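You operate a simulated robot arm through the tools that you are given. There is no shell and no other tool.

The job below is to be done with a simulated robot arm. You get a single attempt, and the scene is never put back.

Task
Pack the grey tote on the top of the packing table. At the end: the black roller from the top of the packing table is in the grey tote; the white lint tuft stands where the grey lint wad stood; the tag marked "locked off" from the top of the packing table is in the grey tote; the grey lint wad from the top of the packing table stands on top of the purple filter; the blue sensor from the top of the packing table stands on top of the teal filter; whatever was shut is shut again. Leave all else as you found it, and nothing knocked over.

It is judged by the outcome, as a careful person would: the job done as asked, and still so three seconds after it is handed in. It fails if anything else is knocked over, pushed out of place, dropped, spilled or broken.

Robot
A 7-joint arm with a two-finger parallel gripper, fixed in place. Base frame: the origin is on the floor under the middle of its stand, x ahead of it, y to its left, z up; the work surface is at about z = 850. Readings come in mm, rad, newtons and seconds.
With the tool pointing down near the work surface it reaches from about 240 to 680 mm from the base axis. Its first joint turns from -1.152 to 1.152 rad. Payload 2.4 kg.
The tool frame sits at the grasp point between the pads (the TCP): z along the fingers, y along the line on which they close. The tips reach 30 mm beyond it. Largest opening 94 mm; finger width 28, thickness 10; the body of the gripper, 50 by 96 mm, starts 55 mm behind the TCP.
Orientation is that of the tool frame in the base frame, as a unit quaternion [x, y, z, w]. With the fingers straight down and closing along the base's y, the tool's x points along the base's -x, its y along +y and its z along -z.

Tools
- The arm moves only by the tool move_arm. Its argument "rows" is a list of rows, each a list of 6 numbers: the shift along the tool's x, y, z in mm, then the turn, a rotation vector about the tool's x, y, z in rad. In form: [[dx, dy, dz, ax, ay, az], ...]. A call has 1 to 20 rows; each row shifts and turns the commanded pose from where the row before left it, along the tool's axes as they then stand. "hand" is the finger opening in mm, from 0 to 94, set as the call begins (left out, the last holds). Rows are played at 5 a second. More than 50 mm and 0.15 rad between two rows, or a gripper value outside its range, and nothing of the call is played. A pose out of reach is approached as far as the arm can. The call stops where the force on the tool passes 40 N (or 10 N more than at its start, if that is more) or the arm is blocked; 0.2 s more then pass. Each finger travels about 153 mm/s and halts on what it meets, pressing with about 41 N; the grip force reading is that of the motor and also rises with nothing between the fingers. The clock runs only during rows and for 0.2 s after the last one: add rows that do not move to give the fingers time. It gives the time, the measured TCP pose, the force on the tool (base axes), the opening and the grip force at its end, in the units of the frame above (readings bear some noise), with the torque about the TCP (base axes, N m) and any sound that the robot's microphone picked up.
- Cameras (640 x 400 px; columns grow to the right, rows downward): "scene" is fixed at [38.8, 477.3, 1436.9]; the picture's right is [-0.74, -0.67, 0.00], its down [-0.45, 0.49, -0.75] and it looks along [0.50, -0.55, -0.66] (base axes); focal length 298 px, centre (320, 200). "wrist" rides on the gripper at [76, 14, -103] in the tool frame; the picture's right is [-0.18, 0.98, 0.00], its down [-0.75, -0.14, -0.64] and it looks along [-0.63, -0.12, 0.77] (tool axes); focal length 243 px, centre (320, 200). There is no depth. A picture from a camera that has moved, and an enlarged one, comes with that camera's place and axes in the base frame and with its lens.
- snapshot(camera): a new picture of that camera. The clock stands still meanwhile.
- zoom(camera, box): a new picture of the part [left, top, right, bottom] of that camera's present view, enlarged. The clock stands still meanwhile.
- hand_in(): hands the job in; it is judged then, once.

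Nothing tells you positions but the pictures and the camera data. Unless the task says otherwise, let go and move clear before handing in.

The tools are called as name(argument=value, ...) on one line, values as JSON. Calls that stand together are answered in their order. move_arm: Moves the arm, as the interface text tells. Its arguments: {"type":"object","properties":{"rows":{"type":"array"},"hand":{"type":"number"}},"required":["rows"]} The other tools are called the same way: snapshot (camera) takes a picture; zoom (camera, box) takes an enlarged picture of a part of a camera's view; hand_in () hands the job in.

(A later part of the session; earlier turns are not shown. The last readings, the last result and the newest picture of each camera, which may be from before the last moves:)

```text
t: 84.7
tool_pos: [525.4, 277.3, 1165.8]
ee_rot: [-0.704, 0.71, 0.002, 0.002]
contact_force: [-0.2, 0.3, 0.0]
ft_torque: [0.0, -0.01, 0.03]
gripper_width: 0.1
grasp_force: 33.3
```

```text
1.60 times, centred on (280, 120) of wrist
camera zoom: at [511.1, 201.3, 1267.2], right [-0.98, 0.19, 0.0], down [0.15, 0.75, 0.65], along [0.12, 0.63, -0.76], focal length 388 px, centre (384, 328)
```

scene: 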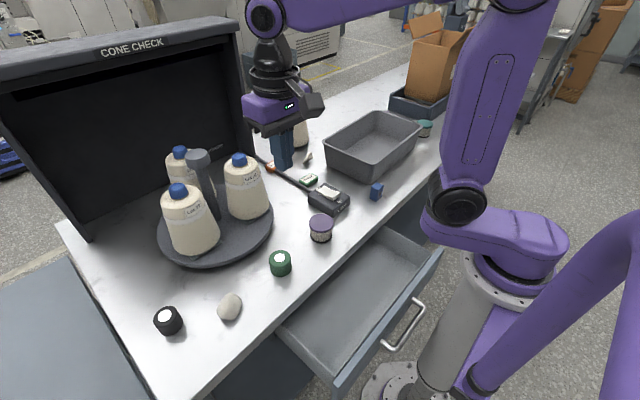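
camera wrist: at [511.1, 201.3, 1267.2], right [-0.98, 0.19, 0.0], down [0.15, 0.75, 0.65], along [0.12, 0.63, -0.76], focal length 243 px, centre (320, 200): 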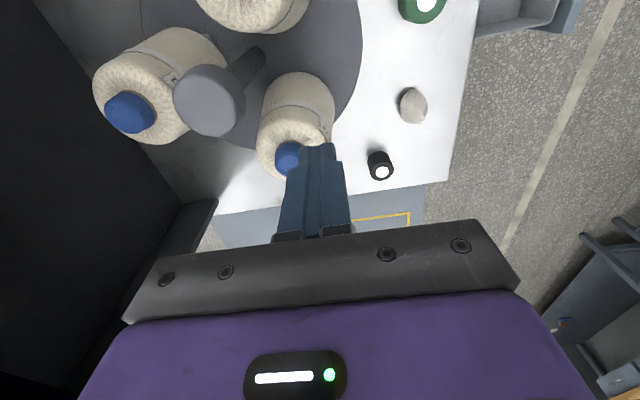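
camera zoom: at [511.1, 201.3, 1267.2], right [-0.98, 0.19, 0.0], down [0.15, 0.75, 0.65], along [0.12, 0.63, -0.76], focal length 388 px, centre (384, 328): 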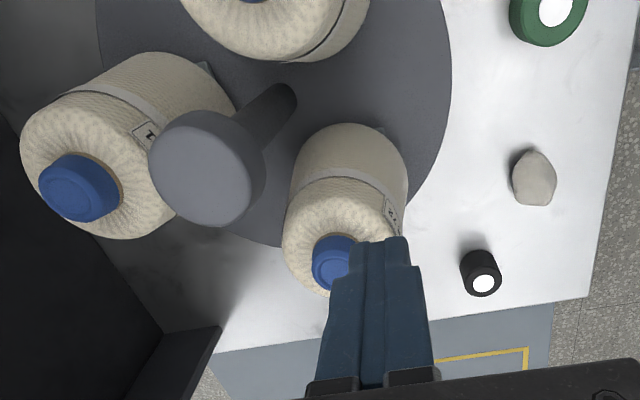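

I still see no white tuft on the table, and the task wording implies it isn't on the tabletop, so I'll look deeper into the drawer from its left end at a low angle. First I'll rotate back to yaw 0 and move to the front-left.

move_arm(rows=[[0, 0, 0, 0, 0, 0.1428], [0, 0, 0, 0, 0, 0.1428], [0, 0, 0, 0, 0, 0.1428], [0, 0, 0, 0, 0, 0.1428], [0, 0, 0, 0, 0, 0.1428], [0, 0, 0, 0, 0, 0.1428], [0, 0, 0, 0, 0, 0.1428], [0, 0, 0, 0, 0, 0.1428], [0, 0, 0, 0, 0, 0.1428], [0, 0, 0, 0, 0, 0.1428], [0, 0, 0, 0, 0, 0.1428], [0, 0, 0, 0, 0, 0]])

move_arm(rows=[[40, 16, 15, 0, 0, 0], [40, 16, 15, 0, 0, 0], [40, 16, 15, 0, 0, 0], [40, 16, 15, 0, 0, 0], [40, 16, 15, 0, 0, 0], [40, 16, 15, 0, 0, 0], [30, 10, 25, 0, 0, 0], [0, 0, 40, 0, 0, 0], [0, 0, 0, 0, 0, 0]])

snapshot(camera="wrist")

snapshot(camera="scene")

```text
t: 87.3
tool_pos: [526.8, 275.6, 1165.0]
ee_rot: [0.005, 1.0, 0.003, -0.001]
contact_force: [0.4, -0.4, -0.3]
ft_torque: [0.04, -0.03, 0.01]
gripper_width: 0.0
grasp_force: 33.4
```

```text
t: 89.3
tool_pos: [259.3, 384.3, 1007.4]
ee_rot: [0.003, 1.0, 0.003, -0.001]
contact_force: [0.1, -0.9, 0.4]
ft_torque: [0.03, 0.0, 0.03]
gripper_width: 0.2
grasp_force: 32.5
```

```text
taken
camera wrist: at [183.0, 399.2, 1110.9], right [0.19, 0.98, 0.01], down [0.75, -0.15, 0.64], along [0.63, -0.12, -0.77], focal length 243 px, centre (320, 200)
```

wrist: 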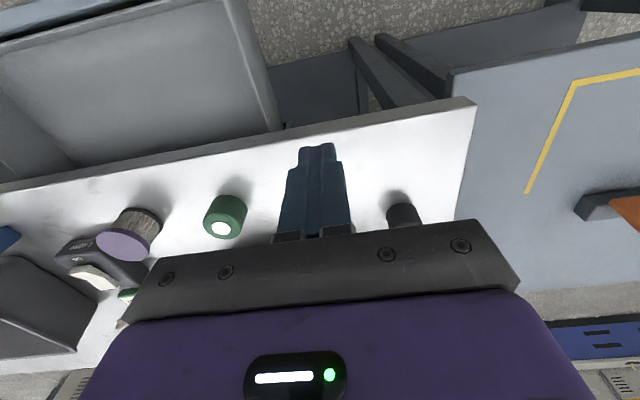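

```text
taken
```

scene: 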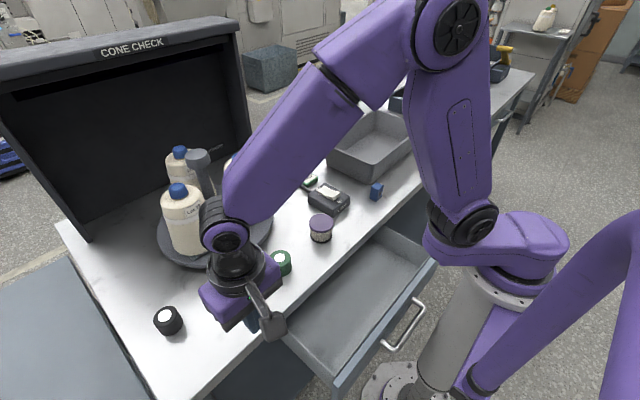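

Here I'm at the front-left corner, in front of the table edge. I'll descend slowly so the camera gets a low view along the drawer interior.

move_arm(rows=[[0, 0, 30, 0, 0, 0], [0, 0, 30, 0, 0, 0], [0, 0, 30, 0, 0, 0], [0, 0, 30, 0, 0, 0], [0, 0, 25, 0, 0, 0], [0, 0, 25, 0, 0, 0], [0, 0, 20, 0, 0, 0], [0, 0, 20, 0, 0, 0], [0, 0, 15, 0, 0, 0], [0, 0, 0, 0, 0, 0]])

snapshot(camera="wrist")

snapshot(camera="scene")

```text
t: 91.3
tool_pos: [257.8, 388.0, 789.4]
ee_rot: [0.004, 1.0, 0.004, -0.001]
contact_force: [-5.3, -6.7, 19.1]
ft_torque: [0.07, -1.18, -0.39]
gripper_width: 0.0
grasp_force: 33.0
stopped in row 10: the force on the tool passed its limit at 57 N (the readings are from after the stop); the commanded pose is now the measured one
```

```text
taken
camera wrist: at [181.9, 401.8, 893.0], right [0.19, 0.98, 0.01], down [0.75, -0.15, 0.64], along [0.63, -0.12, -0.77], focal length 243 px, centre (320, 200)
```

wrist: 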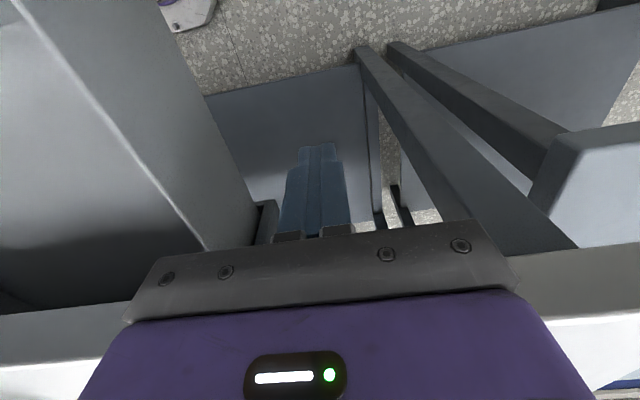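

```text
taken
```

scene: 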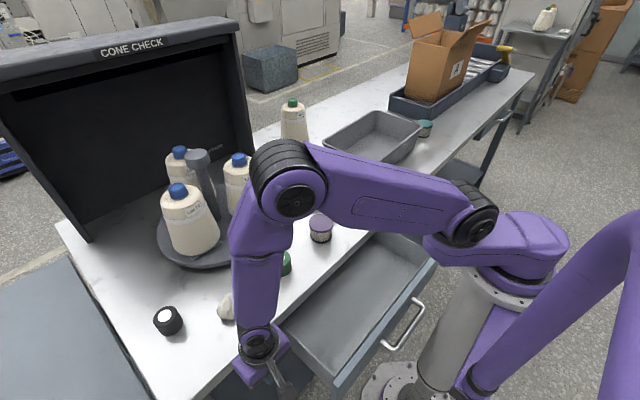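

The hand's body touched the slab edge lightly and stopped. I'll look at this view into the drawer, then back off.

zoom(camera="wrist", box=[0, 180, 180, 400])

move_arm(rows=[[4, 0, -5, 0, 0, 0], [10, 0, 0, 0, 0, 0], [10, 0, 0, 0, 0, 0], [0, 0, 0, 0, 0, 0]])

```text
1.82 times, centred on (90, 290) of wrist
camera zoom: at [181.9, 401.8, 893.0], right [0.19, 0.98, 0.01], down [0.75, -0.15, 0.64], along [0.63, -0.12, -0.77], focal length 441 px, centre (738, 36)
```

zoom: 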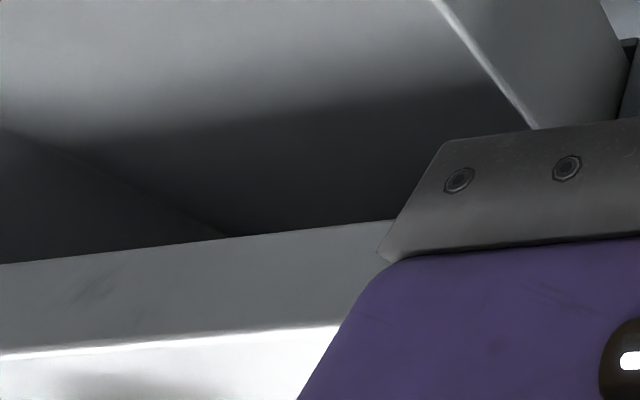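

```text
t: 92.3
tool_pos: [232.8, 387.3, 794.0]
ee_rot: [0.005, 1.0, 0.003, 0.0]
contact_force: [1.3, -0.1, 0.0]
ft_torque: [0.01, 0.01, 0.01]
gripper_width: 0.1
grasp_force: 33.0
```

I've backed off to x≈233 and freed the contact. I'll lower a bit more here so the camera sees further under the slab.

move_arm(rows=[[0, 0, 10, 0, 0, 0], [0, 0, 10, 0, 0, 0], [0, 0, 10, 0, 0, 0], [0, 0, 10, 0, 0, 0], [0, 0, 0, 0, 0, 0]])

snapshot(camera="wrist")

zoom(camera="wrist", box=[0, 180, 180, 400])

snapshot(camera="scene")

```text
t: 93.5
tool_pos: [235.2, 389.5, 754.2]
ee_rot: [0.005, 1.0, 0.005, 0.0]
contact_force: [-0.1, 1.0, 0.0]
ft_torque: [0.02, 0.02, 0.02]
gripper_width: 0.0
grasp_force: 32.5
```

```text
taken
camera wrist: at [158.6, 403.1, 857.0], right [0.19, 0.98, 0.01], down [0.75, -0.15, 0.64], along [0.63, -0.12, -0.77], focal length 243 px, centre (320, 200)
```

wrist: 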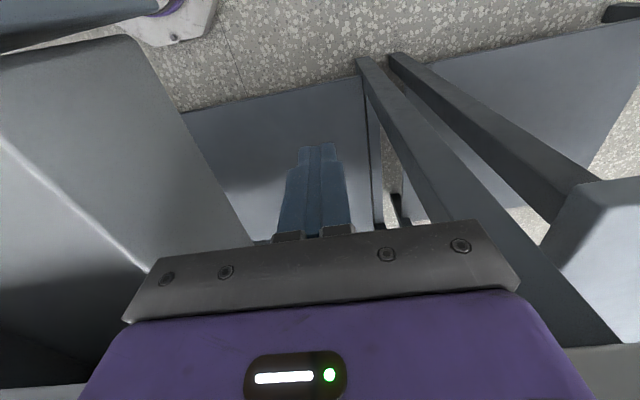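

```text
1.82 times, centred on (90, 290) of wrist
camera zoom: at [158.6, 403.1, 857.0], right [0.19, 0.98, 0.01], down [0.75, -0.15, 0.64], along [0.63, -0.12, -0.77], focal length 441 px, centre (738, 36)
```

zoom: 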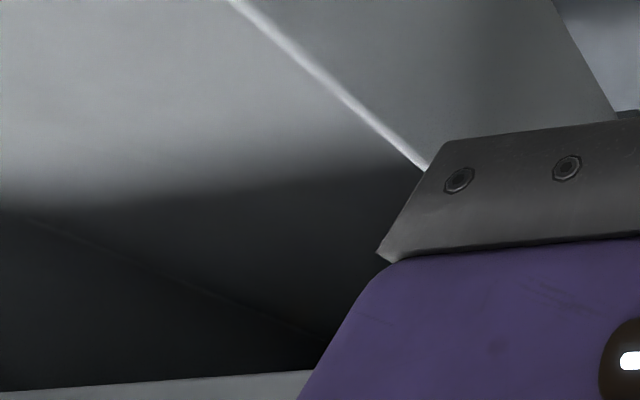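

```text
taken
```

scene: 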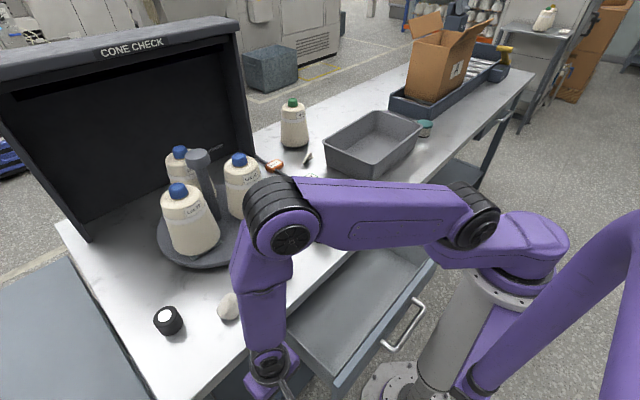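

The right half of the drawer's depth shows only bare floor and wall. The left-rear part is hidden by the hand, so I'll go around to the right end and look the other way.

move_arm(rows=[[0, 0, -40, 0, 0, 0], [0, 0, -40, 0, 0, 0], [0, 0, -40, 0, 0, 0], [-20, -20, -40, 0, 0, 0], [-30, -20, -30, 0, 0, 0], [-30, -20, -30, 0, 0, 0], [-30, -20, -30, 0, 0, 0], [-30, -30, -20, 0, 0, 0], [0, -45, 0, 0, 0, 0], [0, -45, 0, 0, 0, 0], [0, -45, 0, 0, 0, 0], [0, -45, 0, 0, 0, 0], [0, -45, 0, 0, 0, 0], [0, -45, 0, 0, 0, 0], [0, -45, 0, 0, 0, 0], [0, -45, 0, 0, 0, 0], [0, -45, 0, 0, 0, 0], [0, -45, 0, 0, 0, 0], [0, -30, 0, 0, 0, 0]])

snapshot(camera="scene")

snapshot(camera="wrist")

```text
t: 97.5
tool_pos: [370.4, -205.5, 1019.6]
ee_rot: [0.004, 1.0, 0.004, 0.0]
contact_force: [0.1, -0.5, 0.4]
ft_torque: [0.0, 0.0, -0.01]
gripper_width: 0.2
grasp_force: 33.0
```

```text
taken
```

scene: 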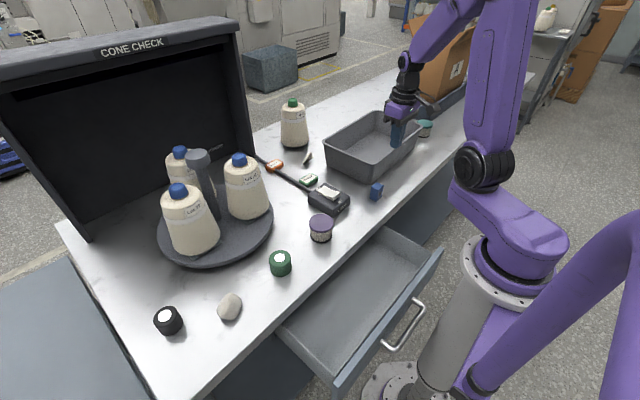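

```text
taken
camera wrist: at [294.4, -190.6, 1122.4], right [0.19, 0.98, 0.01], down [0.75, -0.15, 0.64], along [0.63, -0.12, -0.77], focal length 243 px, centre (320, 200)
```

wrist: 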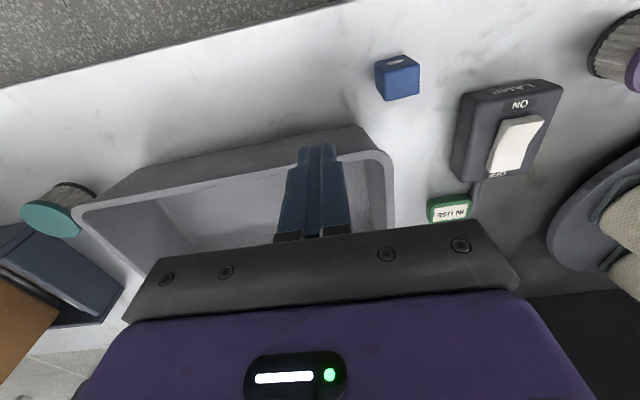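

Now I'll come down in front of the table edge to the right of the drawer for the opposite view.

move_arm(rows=[[30, -2, 25, 0, 0, 0], [30, -2, 25, 0, 0, 0], [30, -2, 25, 0, 0, 0], [30, -2, 25, 0, 0, 0], [5, -2, 35, 0, 0, 0], [5, -2, 35, 0, 0, 0], [5, -2, 30, 0, 0, 0], [5, 0, 25, 0, 0, 0], [0, 0, 0, 0, 0, 0]])

snapshot(camera="wrist")

snapshot(camera="scene")

```text
t: 99.5
tool_pos: [230.2, -215.1, 794.1]
ee_rot: [0.004, 1.0, 0.003, 0.0]
contact_force: [0.0, -0.6, 0.0]
ft_torque: [-0.02, 0.02, 0.01]
gripper_width: 0.2
grasp_force: 32.5
```

```text
taken
camera wrist: at [154.1, -200.1, 897.0], right [0.19, 0.98, 0.01], down [0.75, -0.15, 0.64], along [0.63, -0.12, -0.77], focal length 243 px, centre (320, 200)
```

wrist: 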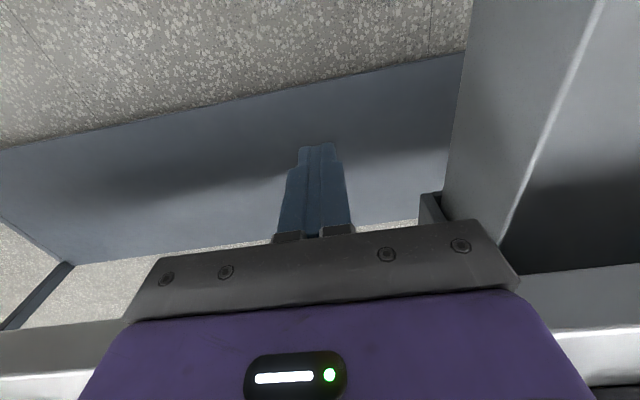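

```text
taken
```

scene: 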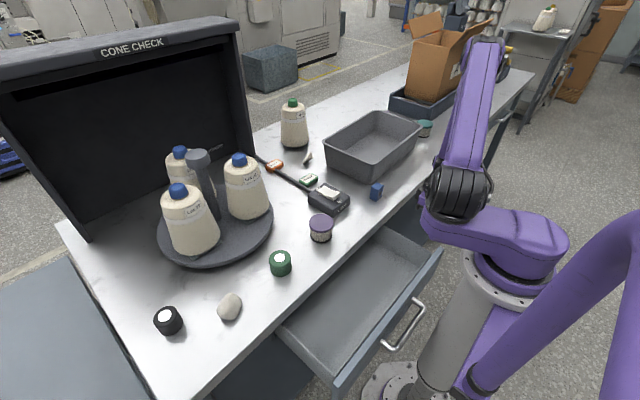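

I can see into the tray from its right end. I'll go 40 mm lower for a deeper view.

move_arm(rows=[[0, 0, 10, 0, 0, 0], [0, 0, 10, 0, 0, 0], [0, 0, 10, 0, 0, 0], [0, 0, 10, 0, 0, 0], [0, 0, 0, 0, 0, 0]])

snapshot(camera="wrist")

zoom(camera="wrist", box=[440, 160, 640, 400])

```text
t: 100.7
tool_pos: [230.3, -216.3, 755.6]
ee_rot: [0.005, 1.0, 0.003, 0.0]
contact_force: [-1.0, 0.5, 0.0]
ft_torque: [0.0, 0.0, -0.01]
gripper_width: 0.0
grasp_force: 33.2
```

```text
taken
camera wrist: at [154.1, -202.4, 857.7], right [0.19, 0.98, 0.01], down [0.75, -0.15, 0.64], along [0.63, -0.12, -0.77], focal length 243 px, centre (320, 200)
```

wrist: 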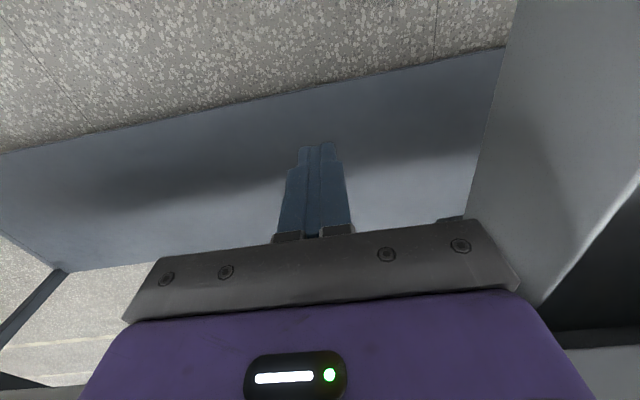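

```text
1.67 times, centred on (540, 280) of wrist
camera zoom: at [154.1, -202.4, 857.7], right [0.19, 0.98, 0.01], down [0.75, -0.15, 0.64], along [0.63, -0.12, -0.77], focal length 404 px, centre (-47, 67)
```

zoom: 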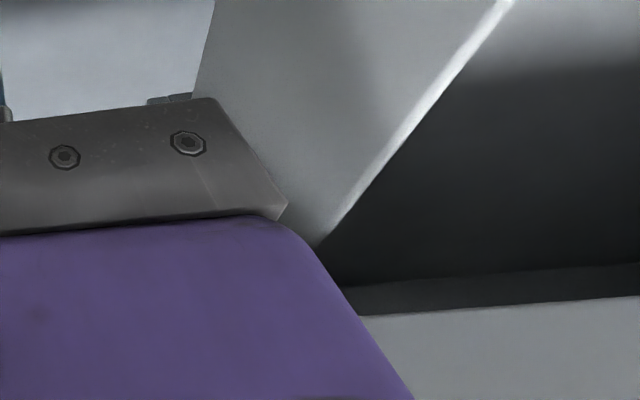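

From here I can see the tray's back wall at x≈553 and only bare floor; just the rear-left corner is unseen. I'll yaw the camera slightly towards +y to cover it.

move_arm(rows=[[0, 0, 0, 0, 0, -0.14], [0, 0, 0, 0, 0, -0.14], [0, 0, 0, 0, 0, 0]])

snapshot(camera="wrist")

zoom(camera="wrist", box=[480, 160, 640, 320])

```text
t: 101.5
tool_pos: [230.2, -215.9, 754.7]
ee_rot: [-0.137, 0.991, 0.003, 0.0]
contact_force: [-0.5, 0.7, 0.8]
ft_torque: [-0.02, -0.04, 0.0]
gripper_width: 0.2
grasp_force: 33.5
```

```text
taken
camera wrist: at [152.5, -223.4, 858.4], right [-0.09, 1.0, 0.01], down [0.76, 0.06, 0.64], along [0.64, 0.06, -0.77], focal length 243 px, centre (320, 200)
```

wrist: 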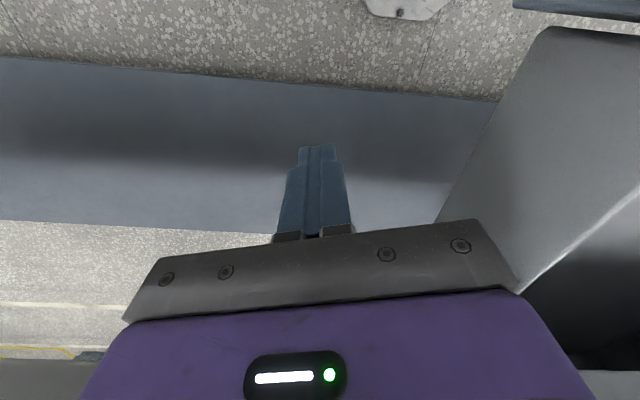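

```text
2.50 times, centred on (560, 240) of wrist
camera zoom: at [152.5, -223.4, 858.4], right [-0.09, 1.0, 0.01], down [0.76, 0.06, 0.64], along [0.64, 0.06, -0.77], focal length 606 px, centre (-280, 100)
```

zoom: 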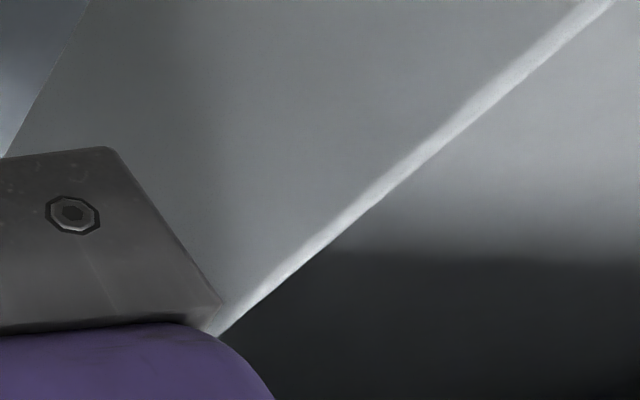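

I'll zoom in on the bottom-right corner of this view, which covers the rear-left of the tray.

zoom(camera="wrist", box=[540, 270, 640, 380])

move_arm(rows=[[0, 0, 0, 0, 0, -0.14], [0, 0, 0, 0, 0, 0]])

zoom(camera="wrist", box=[520, 240, 640, 390])

```text
3.64 times, centred on (590, 325) of wrist
camera zoom: at [152.5, -223.4, 858.4], right [-0.09, 1.0, 0.01], down [0.76, 0.06, 0.64], along [0.64, 0.06, -0.77], focal length 882 px, centre (-662, -254)
```

zoom: 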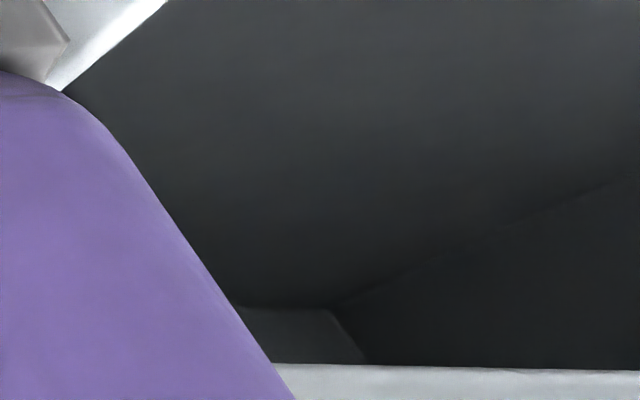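

```text
t: 102.1
tool_pos: [230.0, -215.5, 754.7]
ee_rot: [-0.205, 0.979, 0.003, 0.0]
contact_force: [0.3, -0.2, 0.4]
ft_torque: [0.02, 0.0, 0.04]
gripper_width: 0.3
grasp_force: 33.1
```

```text
2.67 times, centred on (580, 315) of wrist
camera zoom: at [154.3, -234.2, 857.6], right [-0.23, 0.97, 0.01], down [0.75, 0.17, 0.64], along [0.62, 0.15, -0.77], focal length 647 px, centre (-373, -107)
```

zoom: 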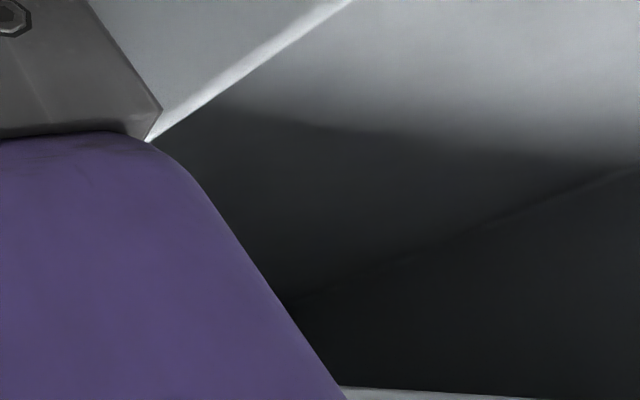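

The drawer is completely empty, so the tuft must be elsewhere. I'll lift out and survey the right-hand side of the table, the tote and the box area with the wrist camera.

move_arm(rows=[[0, 0, -40, 0, 0, 0.14], [0, 0, -40, 0, 0, 0.14], [0, 0, -40, 0, 0, 0.14], [0, 0, -40, 0, 0, 0], [-20, -10, -40, 0, 0, 0], [-30, -20, -30, 0, 0, 0], [-35, -20, -25, 0, 0, 0], [-35, -25, -20, 0, 0, 0], [-30, -35, -15, 0, 0, 0], [-10, -45, 0, 0, 0, 0], [0, -45, 0, 0, 0, 0], [0, 0, 0, 0, 0, 0]])

snapshot(camera="wrist")

snapshot(camera="scene")

```text
t: 104.7
tool_pos: [386.5, -417.6, 1046.4]
ee_rot: [0.005, 1.0, 0.003, 0.0]
contact_force: [-0.2, -0.4, 0.2]
ft_torque: [0.01, 0.0, 0.01]
gripper_width: 0.4
grasp_force: 32.9
```

```text
taken
camera wrist: at [311.0, -403.1, 1148.3], right [0.19, 0.98, 0.01], down [0.75, -0.15, 0.64], along [0.63, -0.12, -0.77], focal length 243 px, centre (320, 200)
```

wrist: 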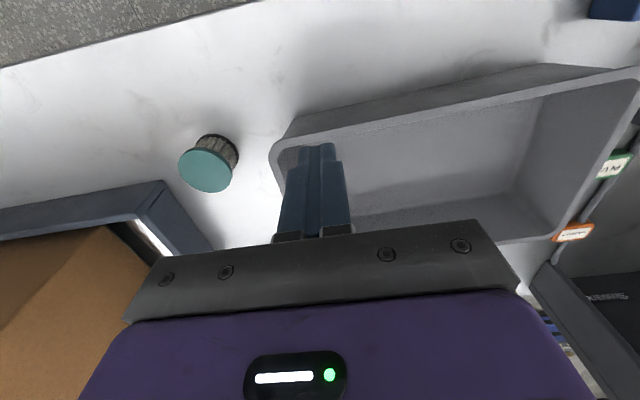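

```text
taken
```

scene: 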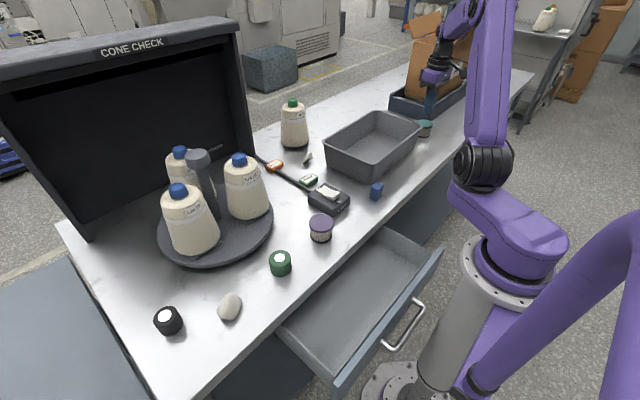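

The teal filter is at about (445, −572). I'll turn the camera towards −y to look at the box and its tray.

move_arm(rows=[[0, 0, -40, 0, 0, 0.14], [0, 0, -40, 0, 0, 0.14], [0, 0, -40, 0, 0, 0.14], [0, 0, 0, 0, 0, 0.14], [0, 0, 0, 0, 0, 0.14], [0, 0, 0, 0, 0, 0.14], [0, 0, 0, 0, 0, 0]])

snapshot(camera="wrist")

```text
t: 106.3
tool_pos: [387.6, -420.2, 1163.3]
ee_rot: [0.412, 0.911, 0.004, -0.002]
contact_force: [-0.6, -0.3, 0.1]
ft_torque: [-0.01, 0.0, 0.04]
gripper_width: 0.0
grasp_force: 32.6
```

```text
taken
camera wrist: at [348.8, -354.8, 1267.0], right [0.86, 0.51, 0.0], down [0.39, -0.66, 0.64], along [0.33, -0.55, -0.77], focal length 243 px, centre (320, 200)
```

wrist: 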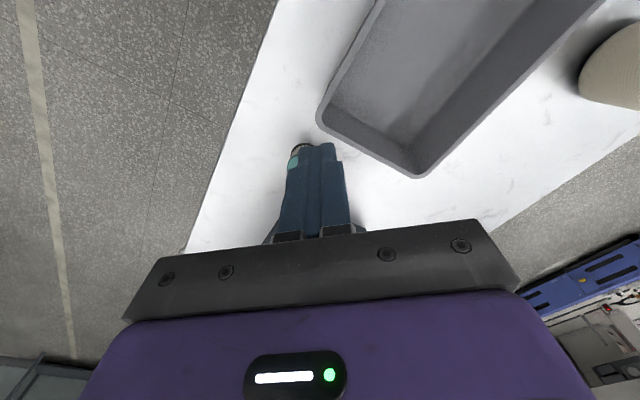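

Nothing new here. One spot I haven't seen is the turntable between the rear cone and the knob, so I'll look from the front-left above the turntable.

move_arm(rows=[[0, 0, 0, 0, 0, -0.14], [0, 0, 0, 0, 0, -0.14], [0, 0, 0, 0, 0, -0.14], [0, 0, 0, 0, 0, -0.14], [0, 0, 0, 0, 0, -0.14], [0, 0, 0, 0, 0, -0.14], [0, 0, 0, 0, 0, 0]])

move_arm(rows=[[0, 48, 0, 0, 0, 0], [0, 48, 0, 0, 0, 0], [0, 48, 0, 0, 0, 0], [0, 48, 0, 0, 0, 0], [0, 48, 0, 0, 0, 0], [0, 48, 0, 0, 0, 0], [0, 48, 0, 0, 0, 0], [0, 48, 0, 0, 0, 0], [0, 48, 0, 0, 0, 0], [0, 48, 0, 0, 0, 0], [0, 48, 0, 0, 0, 0], [-30, 35, 0, 0, 0, 0], [-30, 35, 0, 0, 0, 0], [-30, 35, 0, 0, 0, 0], [0, 35, 0, 0, 0, 0], [0, 0, 0, 0, 0, 0]])

snapshot(camera="wrist")

```text
t: 107.9
tool_pos: [388.6, -419.2, 1163.8]
ee_rot: [0.004, 1.0, 0.004, 0.0]
contact_force: [0.2, 0.3, 0.2]
ft_torque: [0.0, 0.01, -0.03]
gripper_width: 0.0
grasp_force: 33.2
```

```text
t: 111.3
tool_pos: [485.9, 249.7, 1168.8]
ee_rot: [0.004, 1.0, 0.004, 0.0]
contact_force: [-0.4, 0.0, 0.1]
ft_torque: [0.0, 0.02, 0.04]
gripper_width: 0.0
grasp_force: 32.9
```

```text
taken
camera wrist: at [408.9, 263.9, 1272.1], right [0.19, 0.98, 0.01], down [0.75, -0.15, 0.64], along [0.63, -0.12, -0.77], focal length 243 px, centre (320, 200)
```

wrist: 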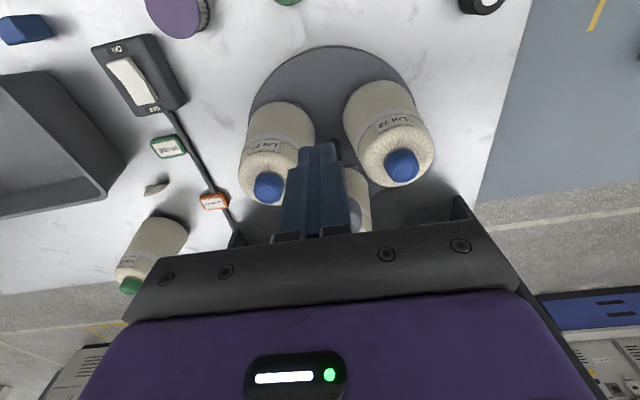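

The closed fingers block the centre of the view. I'll open the hand to see between them.

move_arm(rows=[[0, 0, 0, 0, 0, 0], [0, 0, 0, 0, 0, 0], [0, 0, 0, 0, 0, 0]], hand=94)

zoom(camera="wrist", box=[220, 60, 480, 250])

snapshot(camera="scene")

```text
t: 112.1
tool_pos: [483.6, 248.8, 1169.1]
ee_rot: [0.005, 1.0, 0.004, 0.0]
contact_force: [0.0, 0.8, -0.2]
ft_torque: [-0.03, -0.02, 0.0]
gripper_width: 93.9
grasp_force: 0.1
```

```text
2.11 times, centred on (350, 155) of wrist
camera zoom: at [408.8, 263.4, 1272.0], right [0.19, 0.98, 0.01], down [0.75, -0.15, 0.64], along [0.63, -0.12, -0.77], focal length 511 px, centre (257, 295)
```

zoom: 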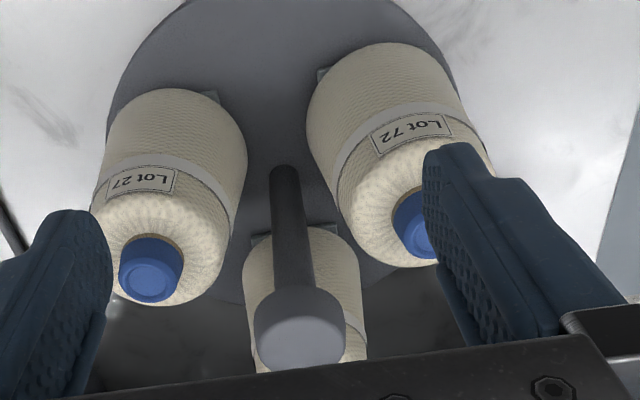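

```text
taken
```

scene: 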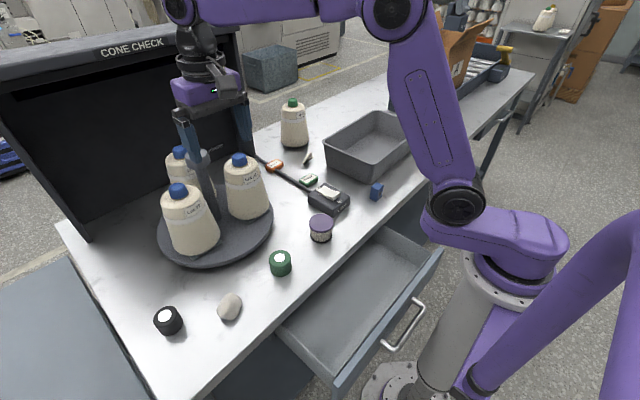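

There's a faint light spot beside the Lot 27 cone in this view. I'll zoom in closely there.

zoom(camera="wrist", box=[225, 180, 289, 230])

zoom(camera="wrist", box=[300, 160, 420, 240])

```text
8.00 times, centred on (257, 205) of wrist
camera zoom: at [408.8, 263.4, 1272.0], right [0.19, 0.98, 0.01], down [0.75, -0.15, 0.64], along [0.63, -0.12, -0.77], focal length 1941 px, centre (824, 160)
```

zoom: 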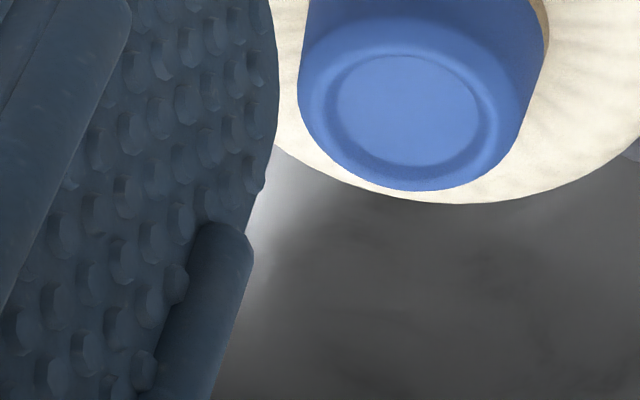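

```text
5.00 times, centred on (360, 200) of wrist
camera zoom: at [408.8, 263.4, 1272.0], right [0.19, 0.98, 0.01], down [0.75, -0.15, 0.64], along [0.63, -0.12, -0.77], focal length 1213 px, centre (120, 200)
```

zoom: 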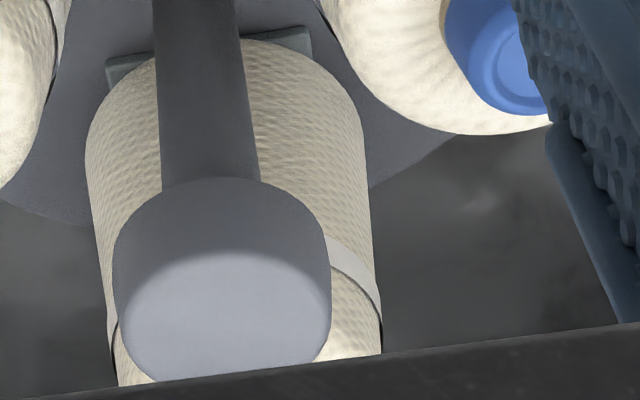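

That was only lit table beside the booth's shadow. To settle what each lump is, I'll view both from the same relative camera position, starting with the small piece by the tote.

move_arm(rows=[[0, -45, 0, 0, 0, 0], [0, -45, 0, 0, 0, 0], [0, -45, 0, 0, 0, 0], [0, -45, 0, 0, 0, 0], [0, -45, 0, 0, 0, 0], [0, -45, 0, 0, 0, 0], [0, -45, 0, 0, 0, 0], [0, -45, 0, 0, 0, 0], [-30, -25, 20, 0, 0, 0], [-30, 0, 30, 0, 0, 0], [-30, 0, 30, 0, 0, 0], [-25, 0, 35, 0, 0, 0], [0, 0, 40, 0, 0, 0], [0, 0, 0, 0, 0, 0]])

snapshot(camera="wrist")

zoom(camera="wrist", box=[260, 100, 420, 220])

```text
t: 115.1
tool_pos: [595.1, -138.3, 1012.2]
ee_rot: [0.005, 1.0, 0.003, 0.001]
contact_force: [0.3, 0.2, 0.4]
ft_torque: [0.02, 0.01, 0.0]
gripper_width: 94.1
grasp_force: 0.1
```

```text
taken
camera wrist: at [519.0, -124.4, 1114.0], right [0.19, 0.98, 0.01], down [0.75, -0.15, 0.64], along [0.63, -0.12, -0.77], focal length 243 px, centre (320, 200)
```

wrist: 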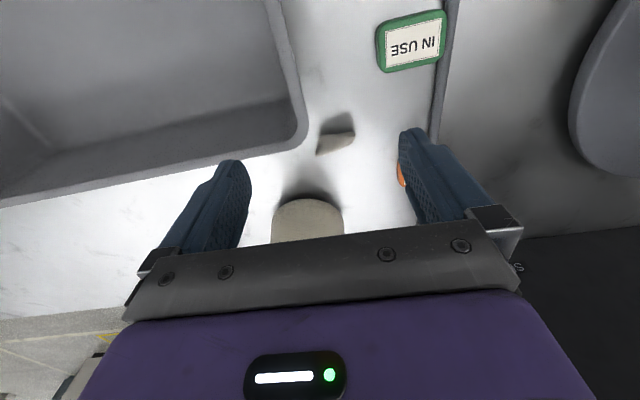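

```text
3.33 times, centred on (340, 160) of wrist
camera zoom: at [519.0, -124.4, 1114.0], right [0.19, 0.98, 0.01], down [0.75, -0.15, 0.64], along [0.63, -0.12, -0.77], focal length 809 px, centre (253, 333)
```

zoom: 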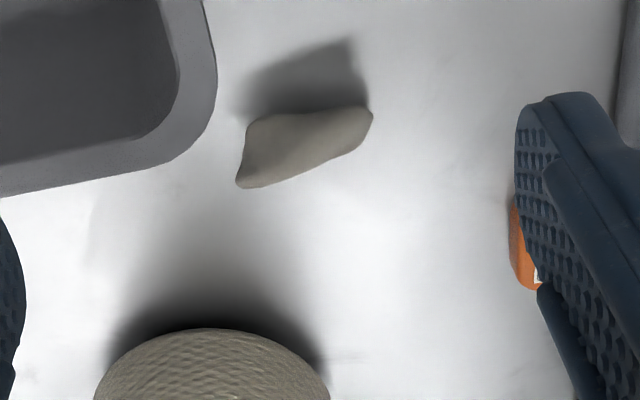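

I'll enlarge the small piece once more and then view the larger lump the same way.

zoom(camera="wrist", box=[305, 105, 369, 161])

move_arm(rows=[[0, 0, -40, 0, 0, 0], [0, 0, -40, 0, 0, 0], [35, 30, -20, 0, 0, 0], [35, 35, 0, 0, 0, 0], [35, 35, 0, 0, 0, 0], [35, 35, 0, 0, 0, 0], [35, 35, 0, 0, 0, 0], [35, 35, 0, 0, 0, 0], [35, 35, 0, 0, 0, 0], [5, 48, 0, 0, 0, 0], [0, 48, 0, 0, 0, 0], [0, 48, 0, 0, 0, 0], [0, 48, 0, 0, 0, 0], [0, 48, 0, 0, 0, 0], [0, 10, 30, 0, 0, 0], [0, 0, 35, 0, 0, 0], [0, 0, 35, 0, 0, 0], [0, 0, 0, 0, 0, 0]])

snapshot(camera="wrist")

```text
7.14 times, centred on (337, 133) of wrist
camera zoom: at [519.0, -124.4, 1114.0], right [0.19, 0.98, 0.01], down [0.75, -0.15, 0.64], along [0.63, -0.12, -0.77], focal length 1733 px, centre (199, 679)
```

zoom: 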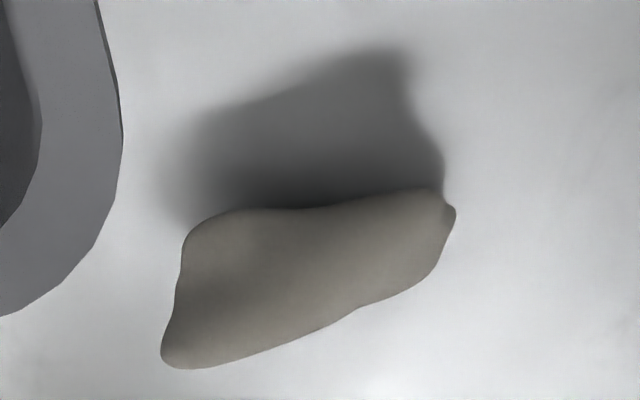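

```text
refused: row 3 steps farther than a row can; nothing moved
```

```text
taken
camera wrist: at [519.0, -124.4, 1114.0], right [0.19, 0.98, 0.01], down [0.75, -0.15, 0.64], along [0.63, -0.12, -0.77], focal length 243 px, centre (320, 200)
```

wrist: 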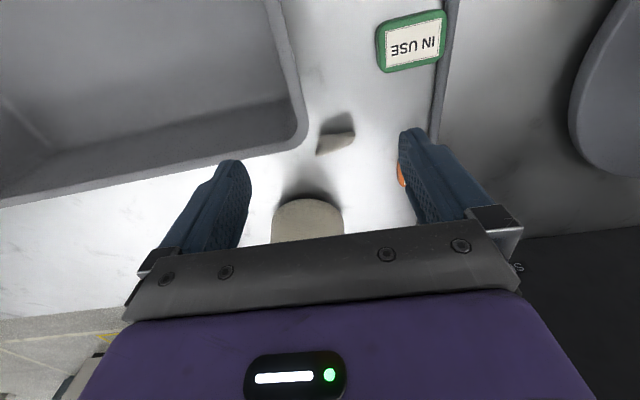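

The large move was refused because a step was too long, so nothing moved. I'll resend it with shorter steps to view the bigger lump the same way.

move_arm(rows=[[0, 0, -40, 0, 0, 0], [0, 0, -40, 0, 0, 0], [0, 0, -20, 0, 0, 0], [30, 35, 0, 0, 0, 0], [30, 35, 0, 0, 0, 0], [30, 35, 0, 0, 0, 0], [30, 35, 0, 0, 0, 0], [30, 35, 0, 0, 0, 0], [30, 35, 0, 0, 0, 0], [30, 35, 0, 0, 0, 0], [30, 35, 0, 0, 0, 0], [10, 45, 0, 0, 0, 0], [0, 48, 0, 0, 0, 0], [0, 48, 0, 0, 0, 0], [0, 48, 0, 0, 0, 0], [0, 28, 0, 0, 0, 0], [0, 0, 35, 0, 0, 0], [0, 0, 35, 0, 0, 0], [0, 0, 30, 0, 0, 0], [0, 0, 0, 0, 0, 0]])

snapshot(camera="wrist")

zoom(camera="wrist", box=[260, 80, 420, 220])

```text
t: 119.3
tool_pos: [351.0, 362.3, 1016.7]
ee_rot: [0.004, 1.0, 0.004, 0.0]
contact_force: [0.2, -0.2, -0.5]
ft_torque: [0.03, 0.0, 0.0]
gripper_width: 94.3
grasp_force: 0.0
```

```text
taken
camera wrist: at [275.1, 376.3, 1118.8], right [0.19, 0.98, 0.01], down [0.75, -0.15, 0.64], along [0.63, -0.12, -0.77], focal length 243 px, centre (320, 200)
```

wrist: 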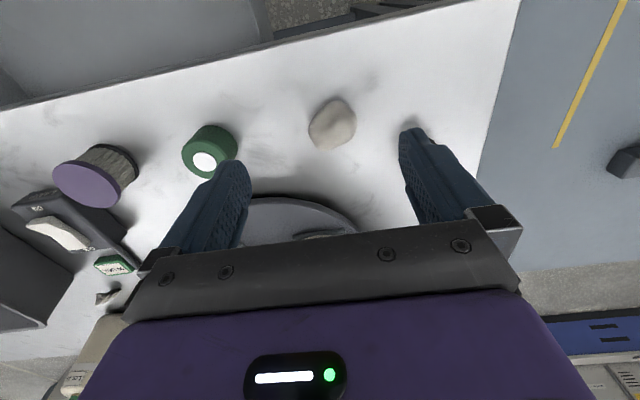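

```text
2.86 times, centred on (340, 150) of wrist
camera zoom: at [275.1, 376.3, 1118.8], right [0.19, 0.98, 0.01], down [0.75, -0.15, 0.64], along [0.63, -0.12, -0.77], focal length 693 px, centre (263, 343)
```

zoom: 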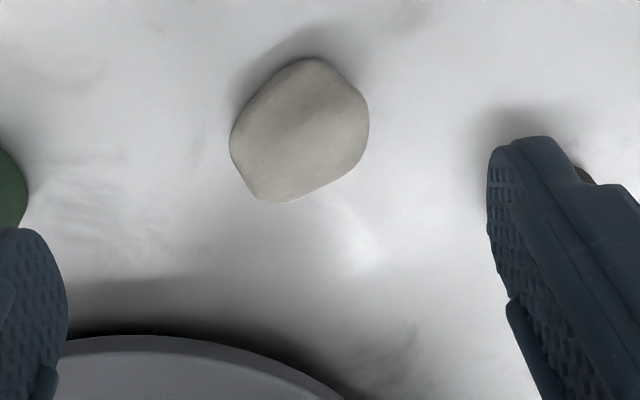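

The two lumps look alike in colour from this side, so I'll also compare them from the +y side and more from above, starting with the larger lump here.

move_arm(rows=[[-9, 40, -35, 0, 0, 0], [0, 7, 0, 0, 0, 0.1428], [0, 0, 0, 0, 0, 0.1428], [0, 0, 0, 0, 0, 0.1428], [0, 0, 0, 0, 0, 0.1428], [0, 0, 0, 0, 0, 0.1428], [0, 0, 0, 0, 0, 0.1428], [0, 0, 0, 0, 0, 0.1428], [0, 0, 0, 0, 0, 0.1428], [0, 0, 0, 0, 0, 0.1428], [0, 0, 0, 0, 0, 0.1428], [0, 0, 0, 0, 0, 0.1428], [0, 0, 0, 0, 0, 0]])

snapshot(camera="wrist")

```text
refused: row 1 steps farther than a row can; nothing moved
```

```text
taken
camera wrist: at [275.1, 376.3, 1118.8], right [0.19, 0.98, 0.01], down [0.75, -0.15, 0.64], along [0.63, -0.12, -0.77], focal length 243 px, centre (320, 200)
```

wrist: 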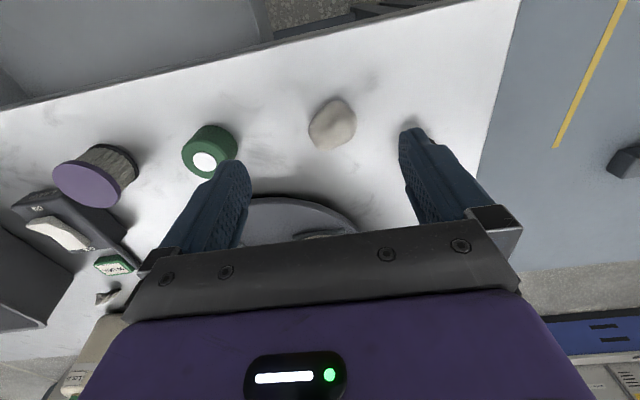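

A combined step was again just over 50 mm, so nothing moved. I'll resend it split into two.

move_arm(rows=[[-9, 24, -18, 0, 0, 0], [0, 23, -17, 0, 0, 0], [0, 0, 0, 0, 0, 0.1428], [0, 0, 0, 0, 0, 0.1428], [0, 0, 0, 0, 0, 0.1428], [0, 0, 0, 0, 0, 0.1428], [0, 0, 0, 0, 0, 0.1428], [0, 0, 0, 0, 0, 0.1428], [0, 0, 0, 0, 0, 0.1428], [0, 0, 0, 0, 0, 0.1428], [0, 0, 0, 0, 0, 0.1428], [0, 0, 0, 0, 0, 0.1428], [0, 0, 0, 0, 0, 0.1428], [0, 0, 0, 0, 0, 0]])

snapshot(camera="wrist")

zoom(camera="wrist", box=[270, 70, 430, 190])

```text
t: 122.3
tool_pos: [357.6, 408.1, 1048.8]
ee_rot: [0.711, 0.704, 0.003, -0.002]
contact_force: [0.1, -0.9, 0.6]
ft_torque: [0.01, 0.01, -0.01]
gripper_width: 94.3
grasp_force: 0.1
```

```text
taken
camera wrist: at [373.4, 483.5, 1152.3], right [0.98, -0.19, 0.0], down [-0.15, -0.76, 0.64], along [-0.13, -0.62, -0.77], focal length 243 px, centre (320, 200)
```

wrist: 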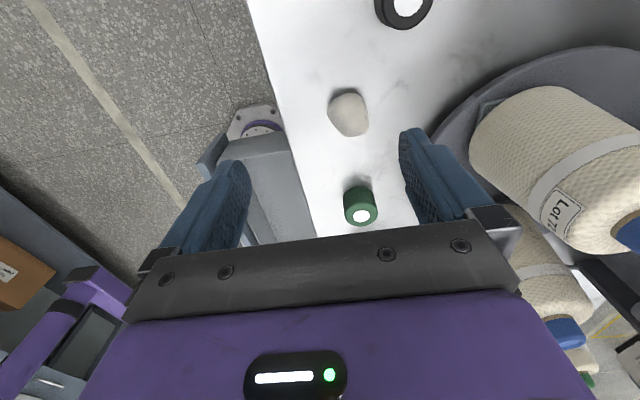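

```text
3.33 times, centred on (350, 130) of wrist
camera zoom: at [373.4, 483.5, 1152.3], right [0.98, -0.19, 0.0], down [-0.15, -0.76, 0.64], along [-0.13, -0.62, -0.77], focal length 809 px, centre (220, 433)
```

zoom: 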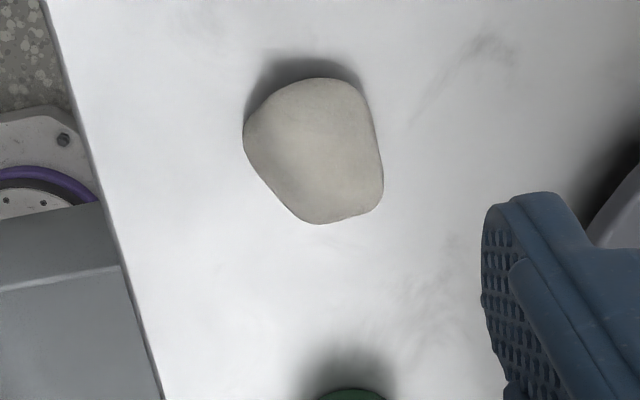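

Here the lump looks light warm-grey next to the white table. Now I'll view the small piece from the same geometry, travelling high and around the cones.

move_arm(rows=[[0, 0, -40, 0, 0, 0], [0, 0, -40, 0, 0, 0], [-46, 0, 0, 0, 0, 0], [-46, 0, 0, 0, 0, 0], [-46, 0, 0, 0, 0, 0], [-46, 0, 0, 0, 0, 0], [-46, 0, 0, 0, 0, 0], [-46, 0, 0, 0, 0, 0], [-46, 0, 0, 0, 0, 0], [-46, 0, 0, 0, 0, 0], [-46, 0, 0, 0, 0, 0], [-46, 0, 0, 0, 0, 0], [-46, 0, 0, 0, 0, 0], [0, 45, 0, 0, 0, 0], [0, 45, 0, 0, 0, 0], [0, 45, 0, 0, 0, 0], [0, 45, 0, 0, 0, 0], [0, 45, 10, 0, 0, 0], [0, 36, 30, 0, 0, 0], [0, 0, 40, 0, 0, 0]])

snapshot(camera="wrist")

zoom(camera="wrist", box=[270, 70, 430, 190])

```text
t: 126.5
tool_pos: [619.0, -100.7, 1046.0]
ee_rot: [0.71, 0.704, 0.002, -0.003]
contact_force: [0.0, 0.5, 0.1]
ft_torque: [0.0, 0.02, -0.01]
gripper_width: 94.2
grasp_force: 0.1
```

```text
taken
camera wrist: at [633.5, -24.3, 1149.1], right [0.98, -0.19, 0.0], down [-0.15, -0.76, 0.64], along [-0.12, -0.62, -0.77], focal length 243 px, centre (320, 200)
```

wrist: 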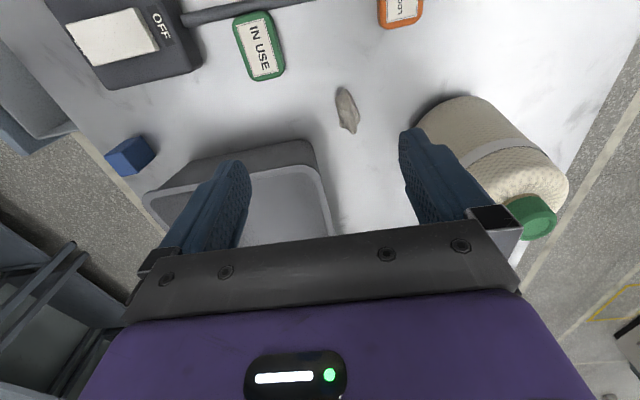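

```text
3.33 times, centred on (350, 130) of wrist
camera zoom: at [633.5, -24.3, 1149.1], right [0.98, -0.19, 0.0], down [-0.15, -0.76, 0.64], along [-0.12, -0.62, -0.77], focal length 809 px, centre (220, 433)
```

zoom: 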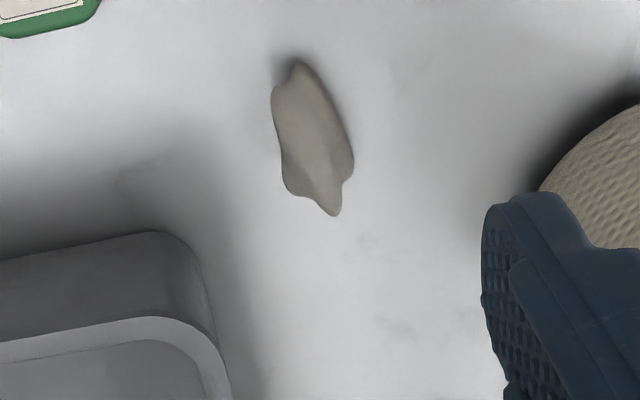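

Both lumps have about the same grey, so the small one is likely a look-alike and the white tuft is still hidden. The spot on the turntable behind the Lot 72 cone has been hidden in every view, so I'll look there from the left side.

move_arm(rows=[[0, 0, -42, 0, 0, 0], [0, 0, -42, 0, 0, 0], [0, -45, 0, 0, 0, 0], [0, -45, 0, 0, 0, 0], [0, -45, 0, 0, 0, 0], [0, -45, 0, 0, 0, 0], [46, 0, 0, 0, 0, 0], [46, 0, 0, 0, 0, 0], [46, 0, 0, 0, 0, 0], [46, 0, 0, 0, 0, 0], [46, 0, 0, 0, 0, 0], [46, 0, 0, 0, 0, 0], [46, 0, 0, 0, 0, 0], [46, 0, 0, 0, 0, 0], [46, 0, 0, 0, 0, 0], [46, 0, 0, 0, 0, 0], [46, 0, 0, 0, 0, 0], [28, 20, 20, 0, 0, 0], [0, 35, 20, 0, 0, 0], [0, 0, 0, 0, 0, 0]], hand=0)

snapshot(camera="wrist")

zoom(camera="wrist", box=[380, 40, 640, 240])

```text
t: 130.7
tool_pos: [494.1, 435.4, 1090.1]
ee_rot: [0.711, 0.704, 0.002, -0.003]
contact_force: [-0.2, -0.1, 0.4]
ft_torque: [0.0, 0.03, 0.0]
gripper_width: 0.2
grasp_force: 33.1
```

```text
taken
camera wrist: at [508.8, 509.7, 1193.5], right [0.98, -0.19, 0.0], down [-0.15, -0.76, 0.64], along [-0.12, -0.62, -0.77], focal length 243 px, centre (320, 200)
```

wrist: 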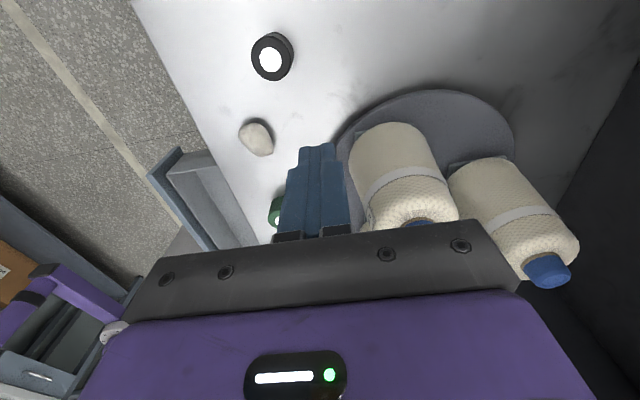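

```text
2.00 times, centred on (510, 140) of wrist
camera zoom: at [508.8, 509.7, 1193.5], right [0.98, -0.19, 0.0], down [-0.15, -0.76, 0.64], along [-0.12, -0.62, -0.77], focal length 485 px, centre (-60, 320)
```

zoom: 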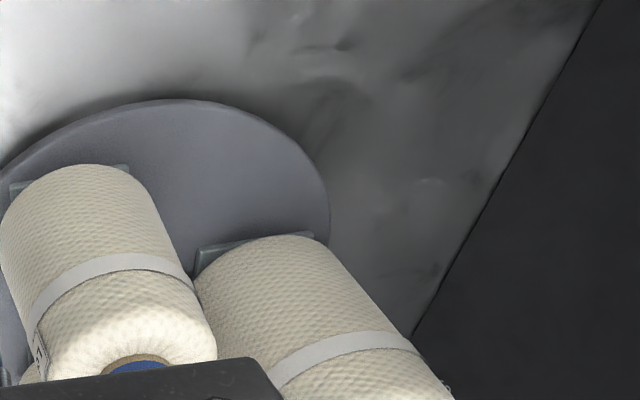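

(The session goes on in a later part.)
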